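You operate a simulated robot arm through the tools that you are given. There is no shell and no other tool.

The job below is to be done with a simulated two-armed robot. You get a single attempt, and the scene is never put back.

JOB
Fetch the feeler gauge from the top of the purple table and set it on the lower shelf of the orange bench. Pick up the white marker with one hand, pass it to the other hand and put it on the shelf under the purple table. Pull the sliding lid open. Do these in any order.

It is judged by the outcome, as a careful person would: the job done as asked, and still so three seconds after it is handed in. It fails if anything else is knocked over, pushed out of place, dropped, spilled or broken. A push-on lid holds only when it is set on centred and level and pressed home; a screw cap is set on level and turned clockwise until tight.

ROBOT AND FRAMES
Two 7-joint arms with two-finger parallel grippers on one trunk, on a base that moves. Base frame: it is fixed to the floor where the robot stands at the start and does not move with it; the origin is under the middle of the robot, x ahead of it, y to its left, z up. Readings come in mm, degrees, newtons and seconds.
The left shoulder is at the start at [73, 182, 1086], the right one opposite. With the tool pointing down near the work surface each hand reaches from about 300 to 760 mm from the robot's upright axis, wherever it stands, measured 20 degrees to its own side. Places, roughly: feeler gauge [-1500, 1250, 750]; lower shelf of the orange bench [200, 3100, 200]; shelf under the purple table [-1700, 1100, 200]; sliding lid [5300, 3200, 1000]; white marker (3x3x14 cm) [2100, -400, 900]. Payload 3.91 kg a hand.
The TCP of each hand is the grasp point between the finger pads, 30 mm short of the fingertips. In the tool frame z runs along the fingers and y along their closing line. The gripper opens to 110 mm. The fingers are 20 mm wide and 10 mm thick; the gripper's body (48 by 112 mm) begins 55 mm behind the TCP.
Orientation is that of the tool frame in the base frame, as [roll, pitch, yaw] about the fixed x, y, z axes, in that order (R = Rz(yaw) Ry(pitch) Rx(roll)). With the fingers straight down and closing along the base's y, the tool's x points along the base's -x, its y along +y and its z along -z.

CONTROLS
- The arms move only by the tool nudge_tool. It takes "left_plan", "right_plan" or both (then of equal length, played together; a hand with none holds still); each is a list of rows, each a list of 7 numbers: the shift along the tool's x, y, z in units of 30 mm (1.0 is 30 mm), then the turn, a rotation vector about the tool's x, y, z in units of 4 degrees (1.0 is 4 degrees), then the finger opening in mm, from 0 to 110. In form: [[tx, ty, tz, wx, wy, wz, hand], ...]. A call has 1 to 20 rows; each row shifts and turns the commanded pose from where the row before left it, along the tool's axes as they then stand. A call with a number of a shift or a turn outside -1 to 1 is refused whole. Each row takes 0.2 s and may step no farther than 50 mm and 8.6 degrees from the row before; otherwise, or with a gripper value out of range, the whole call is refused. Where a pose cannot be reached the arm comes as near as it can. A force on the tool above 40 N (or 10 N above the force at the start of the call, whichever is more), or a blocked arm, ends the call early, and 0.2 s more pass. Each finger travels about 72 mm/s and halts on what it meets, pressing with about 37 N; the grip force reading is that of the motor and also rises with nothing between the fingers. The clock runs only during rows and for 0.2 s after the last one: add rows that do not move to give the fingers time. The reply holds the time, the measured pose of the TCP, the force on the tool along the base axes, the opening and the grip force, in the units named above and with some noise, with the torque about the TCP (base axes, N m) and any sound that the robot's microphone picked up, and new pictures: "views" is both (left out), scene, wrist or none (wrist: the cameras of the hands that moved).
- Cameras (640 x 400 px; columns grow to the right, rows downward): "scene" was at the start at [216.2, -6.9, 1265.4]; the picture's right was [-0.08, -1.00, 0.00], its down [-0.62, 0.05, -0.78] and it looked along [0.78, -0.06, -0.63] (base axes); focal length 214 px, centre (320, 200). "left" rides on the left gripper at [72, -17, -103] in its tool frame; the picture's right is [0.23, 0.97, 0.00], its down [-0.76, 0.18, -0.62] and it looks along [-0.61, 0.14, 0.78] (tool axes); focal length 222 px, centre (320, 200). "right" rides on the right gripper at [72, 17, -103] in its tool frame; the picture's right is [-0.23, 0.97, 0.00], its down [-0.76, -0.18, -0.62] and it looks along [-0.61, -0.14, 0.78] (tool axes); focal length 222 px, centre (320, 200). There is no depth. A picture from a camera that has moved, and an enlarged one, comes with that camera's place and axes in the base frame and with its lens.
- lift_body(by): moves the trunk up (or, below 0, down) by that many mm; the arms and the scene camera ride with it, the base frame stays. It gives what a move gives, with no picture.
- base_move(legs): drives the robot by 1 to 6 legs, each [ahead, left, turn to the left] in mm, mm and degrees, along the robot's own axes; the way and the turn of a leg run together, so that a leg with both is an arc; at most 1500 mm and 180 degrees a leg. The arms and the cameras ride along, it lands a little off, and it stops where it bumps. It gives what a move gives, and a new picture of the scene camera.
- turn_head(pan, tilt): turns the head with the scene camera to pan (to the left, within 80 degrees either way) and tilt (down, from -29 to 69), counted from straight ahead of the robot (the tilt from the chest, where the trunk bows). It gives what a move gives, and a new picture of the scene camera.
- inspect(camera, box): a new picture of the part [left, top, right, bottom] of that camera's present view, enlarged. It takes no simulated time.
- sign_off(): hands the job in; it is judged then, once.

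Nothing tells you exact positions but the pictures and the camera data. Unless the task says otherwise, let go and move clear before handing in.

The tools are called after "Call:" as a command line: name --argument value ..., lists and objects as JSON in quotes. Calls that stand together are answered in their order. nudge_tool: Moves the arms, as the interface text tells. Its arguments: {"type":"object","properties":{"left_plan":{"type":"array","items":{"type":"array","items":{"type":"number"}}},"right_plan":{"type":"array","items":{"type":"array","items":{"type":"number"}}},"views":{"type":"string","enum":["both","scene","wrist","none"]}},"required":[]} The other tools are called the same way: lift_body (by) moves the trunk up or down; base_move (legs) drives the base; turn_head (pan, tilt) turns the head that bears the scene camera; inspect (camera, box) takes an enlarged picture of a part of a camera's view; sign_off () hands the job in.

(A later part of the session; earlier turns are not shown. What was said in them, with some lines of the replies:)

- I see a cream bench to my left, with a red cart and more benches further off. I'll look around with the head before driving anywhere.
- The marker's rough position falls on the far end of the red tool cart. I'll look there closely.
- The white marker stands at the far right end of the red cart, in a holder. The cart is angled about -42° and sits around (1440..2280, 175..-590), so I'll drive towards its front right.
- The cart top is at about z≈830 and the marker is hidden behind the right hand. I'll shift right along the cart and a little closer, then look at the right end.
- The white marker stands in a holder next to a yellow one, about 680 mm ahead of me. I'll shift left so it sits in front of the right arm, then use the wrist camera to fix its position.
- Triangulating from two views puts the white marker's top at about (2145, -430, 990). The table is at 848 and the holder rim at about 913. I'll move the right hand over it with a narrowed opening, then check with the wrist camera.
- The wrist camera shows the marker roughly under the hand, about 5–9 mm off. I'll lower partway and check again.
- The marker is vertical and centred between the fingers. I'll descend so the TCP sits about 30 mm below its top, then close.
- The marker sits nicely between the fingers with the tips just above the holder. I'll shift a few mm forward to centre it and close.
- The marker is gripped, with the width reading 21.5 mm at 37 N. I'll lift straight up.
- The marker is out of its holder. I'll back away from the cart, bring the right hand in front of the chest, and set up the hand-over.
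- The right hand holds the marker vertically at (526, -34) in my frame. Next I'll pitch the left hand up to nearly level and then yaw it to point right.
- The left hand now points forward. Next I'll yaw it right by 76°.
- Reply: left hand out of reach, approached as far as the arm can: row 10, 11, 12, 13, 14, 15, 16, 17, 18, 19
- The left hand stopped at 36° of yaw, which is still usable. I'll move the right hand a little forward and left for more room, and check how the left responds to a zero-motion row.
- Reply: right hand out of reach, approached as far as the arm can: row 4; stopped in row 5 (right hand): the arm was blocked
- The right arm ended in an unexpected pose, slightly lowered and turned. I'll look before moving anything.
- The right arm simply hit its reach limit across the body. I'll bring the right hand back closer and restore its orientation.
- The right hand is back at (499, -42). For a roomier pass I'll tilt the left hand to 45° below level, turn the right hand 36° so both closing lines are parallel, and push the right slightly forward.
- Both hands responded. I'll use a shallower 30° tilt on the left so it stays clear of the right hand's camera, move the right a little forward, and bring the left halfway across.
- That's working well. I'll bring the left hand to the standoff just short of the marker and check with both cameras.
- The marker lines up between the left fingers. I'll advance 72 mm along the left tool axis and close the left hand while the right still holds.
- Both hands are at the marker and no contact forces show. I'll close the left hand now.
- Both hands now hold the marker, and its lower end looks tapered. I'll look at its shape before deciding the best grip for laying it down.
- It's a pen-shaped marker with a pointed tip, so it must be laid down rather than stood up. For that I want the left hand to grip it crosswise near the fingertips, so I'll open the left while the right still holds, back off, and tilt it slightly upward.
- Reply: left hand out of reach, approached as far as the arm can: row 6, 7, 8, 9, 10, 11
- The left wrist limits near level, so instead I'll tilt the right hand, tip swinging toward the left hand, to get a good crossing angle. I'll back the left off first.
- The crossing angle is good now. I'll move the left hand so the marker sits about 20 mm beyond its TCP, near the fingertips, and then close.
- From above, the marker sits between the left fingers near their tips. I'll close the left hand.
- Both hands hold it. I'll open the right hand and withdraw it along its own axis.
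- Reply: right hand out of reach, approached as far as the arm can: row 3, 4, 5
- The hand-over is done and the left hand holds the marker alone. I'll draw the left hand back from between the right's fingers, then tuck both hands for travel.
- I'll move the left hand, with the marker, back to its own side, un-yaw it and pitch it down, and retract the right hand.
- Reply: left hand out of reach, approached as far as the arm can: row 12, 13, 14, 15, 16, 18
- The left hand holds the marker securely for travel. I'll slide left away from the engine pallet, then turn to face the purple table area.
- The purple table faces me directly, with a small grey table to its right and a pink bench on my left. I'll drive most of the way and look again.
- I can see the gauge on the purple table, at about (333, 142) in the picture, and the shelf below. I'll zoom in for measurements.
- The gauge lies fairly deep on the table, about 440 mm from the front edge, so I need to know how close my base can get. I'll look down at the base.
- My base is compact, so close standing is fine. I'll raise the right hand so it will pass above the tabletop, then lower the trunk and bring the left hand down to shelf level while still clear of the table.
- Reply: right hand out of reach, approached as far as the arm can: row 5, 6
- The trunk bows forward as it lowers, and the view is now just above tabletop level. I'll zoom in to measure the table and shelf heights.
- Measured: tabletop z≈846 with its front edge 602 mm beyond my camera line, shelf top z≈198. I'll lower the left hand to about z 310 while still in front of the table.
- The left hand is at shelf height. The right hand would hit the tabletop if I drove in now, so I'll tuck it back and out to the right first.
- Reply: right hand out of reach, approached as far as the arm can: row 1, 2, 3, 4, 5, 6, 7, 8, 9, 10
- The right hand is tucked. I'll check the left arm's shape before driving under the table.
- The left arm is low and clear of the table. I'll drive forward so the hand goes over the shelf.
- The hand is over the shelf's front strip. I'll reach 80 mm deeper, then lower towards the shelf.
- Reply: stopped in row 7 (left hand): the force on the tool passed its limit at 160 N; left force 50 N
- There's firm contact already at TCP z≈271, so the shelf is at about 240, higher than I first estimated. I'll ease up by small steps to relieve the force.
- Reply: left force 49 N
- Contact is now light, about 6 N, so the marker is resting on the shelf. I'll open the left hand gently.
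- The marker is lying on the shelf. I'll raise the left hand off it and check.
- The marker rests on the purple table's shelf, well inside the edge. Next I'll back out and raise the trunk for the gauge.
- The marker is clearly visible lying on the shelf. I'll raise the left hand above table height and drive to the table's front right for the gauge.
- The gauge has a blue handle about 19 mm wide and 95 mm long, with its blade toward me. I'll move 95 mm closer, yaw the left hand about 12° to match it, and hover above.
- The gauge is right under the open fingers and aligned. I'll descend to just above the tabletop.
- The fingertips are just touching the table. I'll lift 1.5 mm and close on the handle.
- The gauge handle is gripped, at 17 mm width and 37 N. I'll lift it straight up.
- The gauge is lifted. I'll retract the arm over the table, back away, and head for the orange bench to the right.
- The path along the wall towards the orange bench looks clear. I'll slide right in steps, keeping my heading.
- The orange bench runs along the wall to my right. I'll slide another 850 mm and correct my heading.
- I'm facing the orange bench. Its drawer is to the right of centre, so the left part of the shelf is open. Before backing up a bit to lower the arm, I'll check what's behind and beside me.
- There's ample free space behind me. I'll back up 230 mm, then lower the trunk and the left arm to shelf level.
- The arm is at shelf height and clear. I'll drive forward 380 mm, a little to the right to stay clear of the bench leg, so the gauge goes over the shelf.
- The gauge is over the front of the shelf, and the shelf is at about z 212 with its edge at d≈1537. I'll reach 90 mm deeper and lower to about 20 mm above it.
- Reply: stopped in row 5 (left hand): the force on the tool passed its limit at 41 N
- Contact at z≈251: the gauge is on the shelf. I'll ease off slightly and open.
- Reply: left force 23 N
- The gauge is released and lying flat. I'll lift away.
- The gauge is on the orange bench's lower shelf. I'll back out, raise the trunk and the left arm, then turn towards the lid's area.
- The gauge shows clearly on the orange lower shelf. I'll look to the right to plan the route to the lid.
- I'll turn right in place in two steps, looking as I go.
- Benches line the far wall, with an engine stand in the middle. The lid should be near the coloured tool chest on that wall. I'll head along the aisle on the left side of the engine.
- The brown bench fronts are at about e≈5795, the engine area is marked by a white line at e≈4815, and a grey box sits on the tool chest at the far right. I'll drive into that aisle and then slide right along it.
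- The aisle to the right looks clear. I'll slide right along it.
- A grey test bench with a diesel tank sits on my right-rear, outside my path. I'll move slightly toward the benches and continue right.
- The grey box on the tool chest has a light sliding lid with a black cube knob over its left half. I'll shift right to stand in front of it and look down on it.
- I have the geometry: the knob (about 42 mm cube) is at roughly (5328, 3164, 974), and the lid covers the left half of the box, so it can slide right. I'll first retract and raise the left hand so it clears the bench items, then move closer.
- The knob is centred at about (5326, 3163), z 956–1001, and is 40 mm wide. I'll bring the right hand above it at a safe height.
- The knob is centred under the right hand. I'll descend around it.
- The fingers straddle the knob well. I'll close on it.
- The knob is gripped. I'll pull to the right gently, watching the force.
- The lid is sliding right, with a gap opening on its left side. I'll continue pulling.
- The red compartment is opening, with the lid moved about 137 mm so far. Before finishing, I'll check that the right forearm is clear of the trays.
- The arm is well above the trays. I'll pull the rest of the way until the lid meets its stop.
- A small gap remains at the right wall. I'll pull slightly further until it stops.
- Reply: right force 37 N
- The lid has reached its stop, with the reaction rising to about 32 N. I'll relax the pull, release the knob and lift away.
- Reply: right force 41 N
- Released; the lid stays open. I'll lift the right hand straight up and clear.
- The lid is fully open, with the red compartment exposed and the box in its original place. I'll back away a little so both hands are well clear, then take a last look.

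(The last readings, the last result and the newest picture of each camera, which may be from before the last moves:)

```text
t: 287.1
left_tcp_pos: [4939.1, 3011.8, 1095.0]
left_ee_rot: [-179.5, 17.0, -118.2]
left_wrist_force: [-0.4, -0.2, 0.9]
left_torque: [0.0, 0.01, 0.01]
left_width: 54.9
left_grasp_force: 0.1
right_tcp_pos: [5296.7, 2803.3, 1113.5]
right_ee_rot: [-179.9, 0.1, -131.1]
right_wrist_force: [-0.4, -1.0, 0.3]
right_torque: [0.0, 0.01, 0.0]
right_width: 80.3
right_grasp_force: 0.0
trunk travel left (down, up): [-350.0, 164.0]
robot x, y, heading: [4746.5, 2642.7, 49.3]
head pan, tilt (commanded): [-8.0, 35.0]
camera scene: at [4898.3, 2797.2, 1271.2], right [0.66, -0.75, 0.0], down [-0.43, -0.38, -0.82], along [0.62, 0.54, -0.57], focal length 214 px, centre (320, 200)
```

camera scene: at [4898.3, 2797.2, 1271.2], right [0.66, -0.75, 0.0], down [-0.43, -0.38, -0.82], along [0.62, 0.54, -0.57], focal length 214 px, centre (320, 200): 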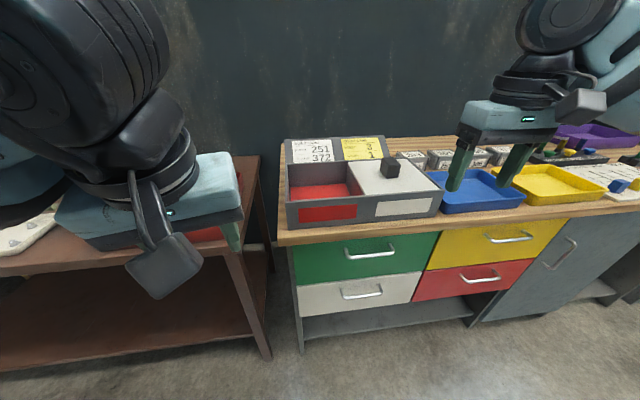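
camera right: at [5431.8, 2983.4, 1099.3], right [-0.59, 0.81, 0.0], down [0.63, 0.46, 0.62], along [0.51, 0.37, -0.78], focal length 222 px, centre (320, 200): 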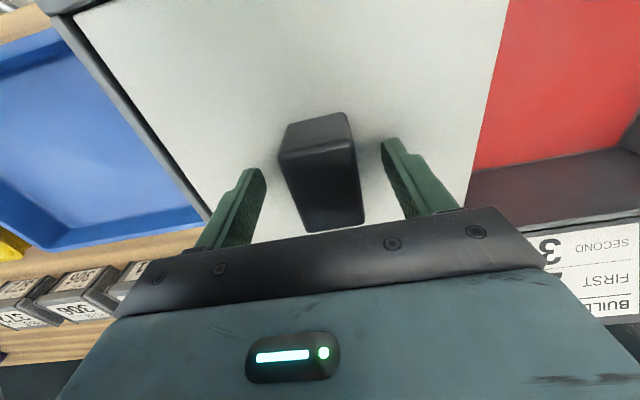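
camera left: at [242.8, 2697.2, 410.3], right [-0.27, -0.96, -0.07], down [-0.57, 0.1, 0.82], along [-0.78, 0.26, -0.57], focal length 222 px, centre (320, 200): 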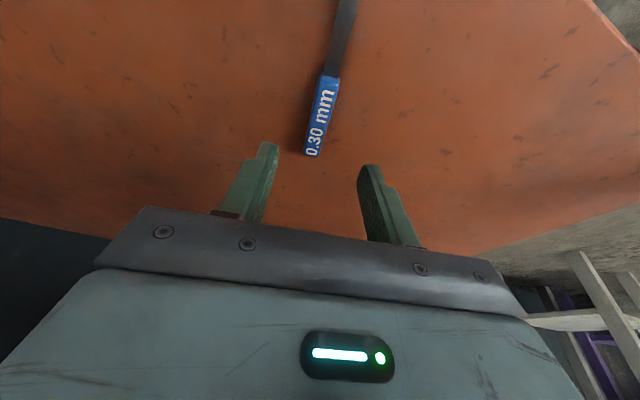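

All three parts look done: the marker was passed from right hand to left and lies on the purple table's shelf, the gauge is on the orange bench's lower shelf, and the lid is slid fully open. Both hands are empty and clear, so I'm handing in.

Call:
sign_off

```text
The job is handed in.
```

I finished all three parts and handed the job in. I don't have the judge's result.

- **White marker:** I picked it up with the right hand and passed it to the left. It now lies on the shelf under the purple table. It has a pointed tip, so I laid it on its side rather than standing it up. When I backed away it was lying still, well inside the shelf's front edge.
- **Feeler gauge:** I took it from the top of the purple table and laid it flat on the lower shelf of the orange bench. I could still see it there after I backed away.
- **Sliding lid:** I pulled it right by its knob, about 200 mm, until it reached its stop. That uncovered the red compartment and covered the one that had been open. The lid started hard against the left end, so I took sliding it right to be opening it. The box itself did not move.

I pressed too hard when lowering the marker: the shelf was higher than I had measured, and the force spiked to about 160 N before the move stopped itself. The marker did not shift in the grip, and I saw no sign the table had moved.

I did not see anything else knocked over or moved.
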